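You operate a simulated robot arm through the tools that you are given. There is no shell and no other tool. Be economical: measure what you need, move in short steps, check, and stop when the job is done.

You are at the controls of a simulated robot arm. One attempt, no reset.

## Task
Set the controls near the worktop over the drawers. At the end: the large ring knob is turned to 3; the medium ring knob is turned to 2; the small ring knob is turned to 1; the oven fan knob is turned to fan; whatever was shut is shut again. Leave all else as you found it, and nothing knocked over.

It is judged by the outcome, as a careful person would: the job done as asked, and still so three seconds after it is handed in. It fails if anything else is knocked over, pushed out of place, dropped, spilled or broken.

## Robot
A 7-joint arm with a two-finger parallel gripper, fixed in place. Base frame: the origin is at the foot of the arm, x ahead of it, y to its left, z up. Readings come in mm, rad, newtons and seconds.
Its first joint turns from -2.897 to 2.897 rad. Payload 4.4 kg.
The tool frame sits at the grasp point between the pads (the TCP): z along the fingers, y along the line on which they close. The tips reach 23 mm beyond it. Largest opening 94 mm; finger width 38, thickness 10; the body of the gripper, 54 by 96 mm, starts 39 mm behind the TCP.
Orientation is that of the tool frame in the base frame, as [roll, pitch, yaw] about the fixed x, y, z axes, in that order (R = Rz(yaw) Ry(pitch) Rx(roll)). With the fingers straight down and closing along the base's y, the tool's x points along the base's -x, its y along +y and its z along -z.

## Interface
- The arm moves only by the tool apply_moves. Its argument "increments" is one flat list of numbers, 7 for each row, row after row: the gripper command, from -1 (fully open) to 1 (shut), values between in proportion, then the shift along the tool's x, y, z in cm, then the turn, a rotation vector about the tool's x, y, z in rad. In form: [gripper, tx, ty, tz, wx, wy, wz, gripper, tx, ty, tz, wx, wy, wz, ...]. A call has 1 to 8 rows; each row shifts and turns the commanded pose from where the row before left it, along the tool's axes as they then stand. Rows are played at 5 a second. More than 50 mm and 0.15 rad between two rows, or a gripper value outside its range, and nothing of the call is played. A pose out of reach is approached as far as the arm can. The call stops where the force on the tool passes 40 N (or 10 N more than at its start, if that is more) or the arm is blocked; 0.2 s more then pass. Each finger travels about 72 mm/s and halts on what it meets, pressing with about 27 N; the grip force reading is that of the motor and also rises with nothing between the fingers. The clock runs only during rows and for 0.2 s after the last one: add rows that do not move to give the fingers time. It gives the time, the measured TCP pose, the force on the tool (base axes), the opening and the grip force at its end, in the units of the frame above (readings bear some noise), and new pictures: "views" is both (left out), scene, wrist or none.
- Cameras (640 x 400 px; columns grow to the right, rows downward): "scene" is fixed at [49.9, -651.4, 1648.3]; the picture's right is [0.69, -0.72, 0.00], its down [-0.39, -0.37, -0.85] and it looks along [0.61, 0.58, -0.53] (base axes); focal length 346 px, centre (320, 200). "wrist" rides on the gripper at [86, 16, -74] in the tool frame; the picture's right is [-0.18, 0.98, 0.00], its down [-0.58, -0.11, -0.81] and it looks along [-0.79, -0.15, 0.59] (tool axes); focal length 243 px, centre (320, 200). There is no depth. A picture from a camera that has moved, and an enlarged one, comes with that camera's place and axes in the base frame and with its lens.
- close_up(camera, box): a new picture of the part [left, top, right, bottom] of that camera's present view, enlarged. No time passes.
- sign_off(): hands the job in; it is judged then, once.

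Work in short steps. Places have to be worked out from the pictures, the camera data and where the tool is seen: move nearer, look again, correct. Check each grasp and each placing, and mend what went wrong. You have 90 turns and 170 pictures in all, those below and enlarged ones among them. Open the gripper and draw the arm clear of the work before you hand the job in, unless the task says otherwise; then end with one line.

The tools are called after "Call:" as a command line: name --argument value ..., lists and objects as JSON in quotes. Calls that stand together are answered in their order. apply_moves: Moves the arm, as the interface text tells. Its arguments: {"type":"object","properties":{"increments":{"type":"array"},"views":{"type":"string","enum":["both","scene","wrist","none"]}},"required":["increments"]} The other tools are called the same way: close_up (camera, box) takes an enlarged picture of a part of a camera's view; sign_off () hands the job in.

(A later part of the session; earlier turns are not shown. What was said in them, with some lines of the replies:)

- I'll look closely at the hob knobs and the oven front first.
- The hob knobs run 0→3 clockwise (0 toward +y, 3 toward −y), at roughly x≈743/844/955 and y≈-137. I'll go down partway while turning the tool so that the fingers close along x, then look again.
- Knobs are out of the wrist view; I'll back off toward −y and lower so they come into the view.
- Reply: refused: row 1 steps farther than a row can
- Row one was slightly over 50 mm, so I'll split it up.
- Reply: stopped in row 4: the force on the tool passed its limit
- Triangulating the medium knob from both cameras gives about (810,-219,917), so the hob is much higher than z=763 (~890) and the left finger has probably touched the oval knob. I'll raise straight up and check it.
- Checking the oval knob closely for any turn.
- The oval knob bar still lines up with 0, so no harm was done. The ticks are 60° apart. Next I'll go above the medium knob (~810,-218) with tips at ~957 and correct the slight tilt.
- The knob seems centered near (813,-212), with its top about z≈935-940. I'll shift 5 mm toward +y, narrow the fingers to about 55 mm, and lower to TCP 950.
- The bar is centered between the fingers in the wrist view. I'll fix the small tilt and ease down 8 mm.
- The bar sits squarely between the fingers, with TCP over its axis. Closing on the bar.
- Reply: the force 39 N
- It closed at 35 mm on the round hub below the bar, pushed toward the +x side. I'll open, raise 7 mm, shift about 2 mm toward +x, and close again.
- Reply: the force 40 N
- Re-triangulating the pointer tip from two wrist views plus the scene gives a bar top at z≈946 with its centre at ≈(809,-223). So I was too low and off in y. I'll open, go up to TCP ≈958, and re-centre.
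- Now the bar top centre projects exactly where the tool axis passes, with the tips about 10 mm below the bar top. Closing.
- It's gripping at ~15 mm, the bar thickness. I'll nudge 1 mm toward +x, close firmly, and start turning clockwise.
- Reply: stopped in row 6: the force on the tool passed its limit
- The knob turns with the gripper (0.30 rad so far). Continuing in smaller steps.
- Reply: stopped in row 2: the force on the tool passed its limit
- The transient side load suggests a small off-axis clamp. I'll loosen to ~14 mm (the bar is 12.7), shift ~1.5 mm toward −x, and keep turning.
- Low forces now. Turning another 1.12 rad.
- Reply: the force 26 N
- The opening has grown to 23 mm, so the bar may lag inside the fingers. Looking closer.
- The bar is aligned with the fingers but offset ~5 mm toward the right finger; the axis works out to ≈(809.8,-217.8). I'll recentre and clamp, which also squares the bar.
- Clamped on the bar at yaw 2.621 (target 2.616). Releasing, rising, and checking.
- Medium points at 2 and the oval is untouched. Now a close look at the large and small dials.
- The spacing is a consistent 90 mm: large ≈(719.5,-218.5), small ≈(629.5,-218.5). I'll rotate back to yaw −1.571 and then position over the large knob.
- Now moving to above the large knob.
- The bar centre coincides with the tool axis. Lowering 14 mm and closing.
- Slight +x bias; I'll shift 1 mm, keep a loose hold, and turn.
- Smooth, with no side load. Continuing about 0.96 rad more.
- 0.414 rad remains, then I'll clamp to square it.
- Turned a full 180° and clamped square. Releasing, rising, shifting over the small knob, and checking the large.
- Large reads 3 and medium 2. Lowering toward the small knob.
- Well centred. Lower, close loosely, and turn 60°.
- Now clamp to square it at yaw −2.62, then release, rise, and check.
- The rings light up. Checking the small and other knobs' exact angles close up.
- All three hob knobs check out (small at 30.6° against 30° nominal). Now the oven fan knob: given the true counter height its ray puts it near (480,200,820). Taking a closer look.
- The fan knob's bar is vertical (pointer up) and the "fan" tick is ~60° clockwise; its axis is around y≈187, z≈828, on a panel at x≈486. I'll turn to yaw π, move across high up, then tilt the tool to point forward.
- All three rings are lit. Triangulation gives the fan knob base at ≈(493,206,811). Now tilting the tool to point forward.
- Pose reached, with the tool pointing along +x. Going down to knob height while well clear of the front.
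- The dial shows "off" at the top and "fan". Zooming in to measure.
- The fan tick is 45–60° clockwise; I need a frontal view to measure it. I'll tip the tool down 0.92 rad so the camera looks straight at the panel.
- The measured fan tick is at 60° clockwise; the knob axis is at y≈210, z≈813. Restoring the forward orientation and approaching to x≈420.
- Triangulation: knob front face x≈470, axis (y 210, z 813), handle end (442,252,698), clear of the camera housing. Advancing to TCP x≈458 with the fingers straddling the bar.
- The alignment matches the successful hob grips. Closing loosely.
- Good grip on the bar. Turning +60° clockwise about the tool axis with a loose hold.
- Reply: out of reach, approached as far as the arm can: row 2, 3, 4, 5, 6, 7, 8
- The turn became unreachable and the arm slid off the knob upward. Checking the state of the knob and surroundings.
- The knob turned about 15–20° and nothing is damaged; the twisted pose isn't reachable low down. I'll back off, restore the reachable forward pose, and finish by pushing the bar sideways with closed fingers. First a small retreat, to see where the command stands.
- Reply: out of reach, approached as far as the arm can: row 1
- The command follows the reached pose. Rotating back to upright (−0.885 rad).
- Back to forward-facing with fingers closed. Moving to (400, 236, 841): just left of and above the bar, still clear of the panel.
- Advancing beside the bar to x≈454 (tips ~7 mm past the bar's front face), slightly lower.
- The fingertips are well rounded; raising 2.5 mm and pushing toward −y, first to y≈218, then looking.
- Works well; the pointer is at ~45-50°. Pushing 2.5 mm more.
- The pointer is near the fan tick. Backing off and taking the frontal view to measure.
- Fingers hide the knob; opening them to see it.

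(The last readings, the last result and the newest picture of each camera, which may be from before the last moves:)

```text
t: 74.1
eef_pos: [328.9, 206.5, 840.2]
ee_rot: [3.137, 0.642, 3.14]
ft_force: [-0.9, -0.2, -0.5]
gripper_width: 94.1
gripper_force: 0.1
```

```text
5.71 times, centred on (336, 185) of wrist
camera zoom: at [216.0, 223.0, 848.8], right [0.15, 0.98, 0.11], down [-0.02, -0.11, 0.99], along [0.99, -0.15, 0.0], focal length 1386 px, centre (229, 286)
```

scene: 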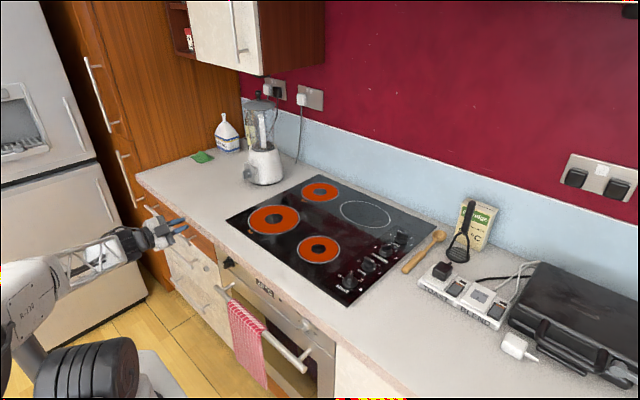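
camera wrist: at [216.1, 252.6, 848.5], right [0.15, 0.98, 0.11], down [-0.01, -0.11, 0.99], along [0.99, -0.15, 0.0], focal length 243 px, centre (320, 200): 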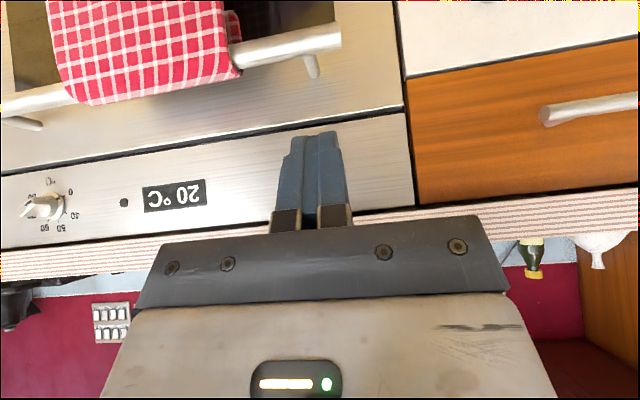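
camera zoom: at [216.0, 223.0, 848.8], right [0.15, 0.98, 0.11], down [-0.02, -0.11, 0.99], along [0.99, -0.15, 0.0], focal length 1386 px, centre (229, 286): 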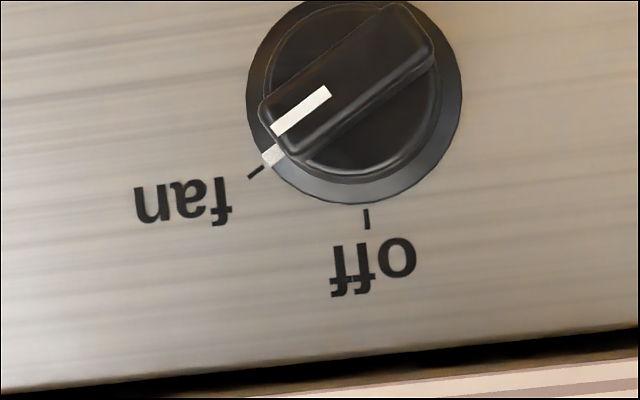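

The pointer is within ~2° of the fan tick. Raising the arm straight up and clear, then doing a final check.

Call:
apply_moves --increments '[-1, -2.4, 0, -3.2, 0, 0, 0, -1, -2.4, 0, -3.2, 0, 0, 0, -1, -2.4, 0, -3.2, 0, 0, 0, -1, -2.4, 0, -3.2, 0, 0, 0, -1, -2.4, 0, -3.2, 0, 0, 0, -1, -2.4, 0, -3.2, 0, 0, 0, -1, -2.4, 0, -3.2, 0, 0, 0, -1, 0, 0, 0, 0, 0, 0]' --views "both"

Call:
close_up --camera "scene" --box '[322, 220, 418, 300]'

Call:
close_up --camera "scene" --box '[200, 240, 328, 380]'

```text
t: 75.9
eef_pos: [332.0, 203.9, 1120.0]
ee_rot: [3.14, 0.642, 3.141]
ft_force: [0.7, 1.2, -0.1]
gripper_width: 94.0
gripper_force: 0.0
camera wrist: at [218.5, 221.2, 1128.6], right [0.15, 0.98, 0.11], down [-0.02, -0.11, 0.99], along [0.99, -0.15, 0.0], focal length 243 px, centre (320, 200)
```

scene: 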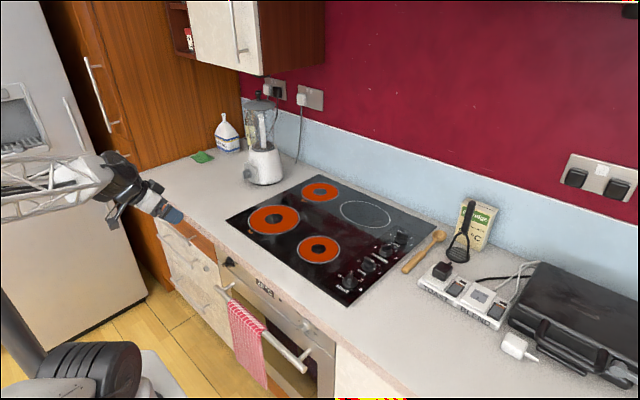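
wrist: 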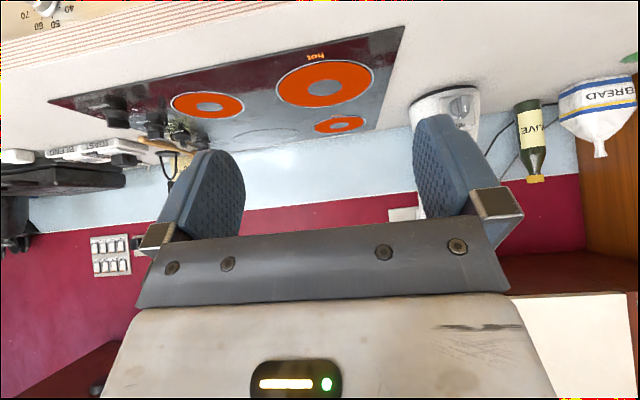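

```text
5.00 times, centred on (370, 260) of scene
camera zoom: at [49.9, -651.4, 1648.3], right [0.69, -0.72, 0.0], down [-0.39, -0.37, -0.85], along [0.61, 0.58, -0.53], focal length 1731 px, centre (70, -100)
```

zoom: 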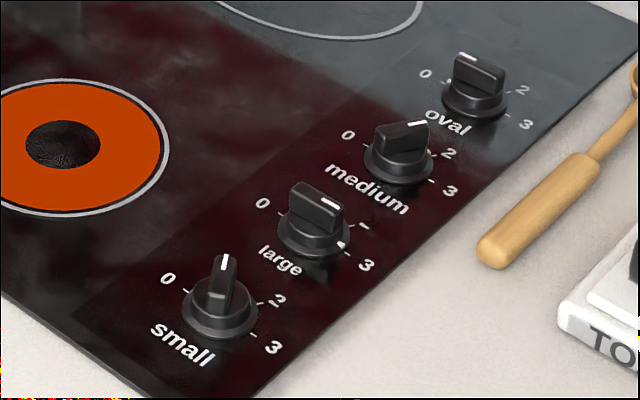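

```text
2.86 times, centred on (264, 310) of scene
camera zoom: at [49.9, -651.4, 1648.3], right [0.69, -0.72, 0.0], down [-0.39, -0.37, -0.85], along [0.61, 0.58, -0.53], focal length 989 px, centre (480, -114)
```

zoom: 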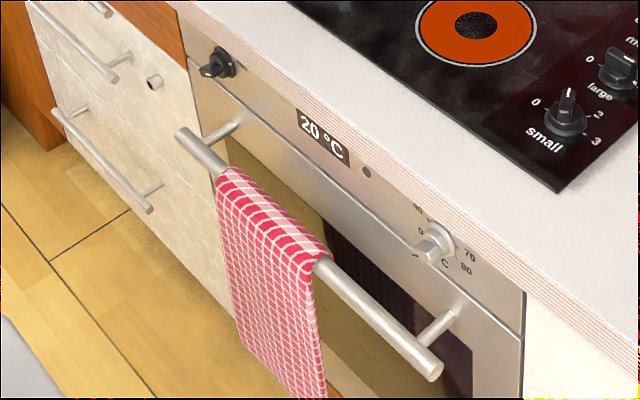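

All four controls are set, everything else looks as it was, and the arm is clear with the gripper open. Handing in.

Call:
sign_off

```text
The job is handed in.
```

The job is handed in: the large ring knob is at 3, medium at 2, small at 1, and the oven fan knob is at fan, within about 2° of its mark. Nothing had to be opened, and nothing else appears moved. I brushed the oval ring knob once early on, but it still reads 0.
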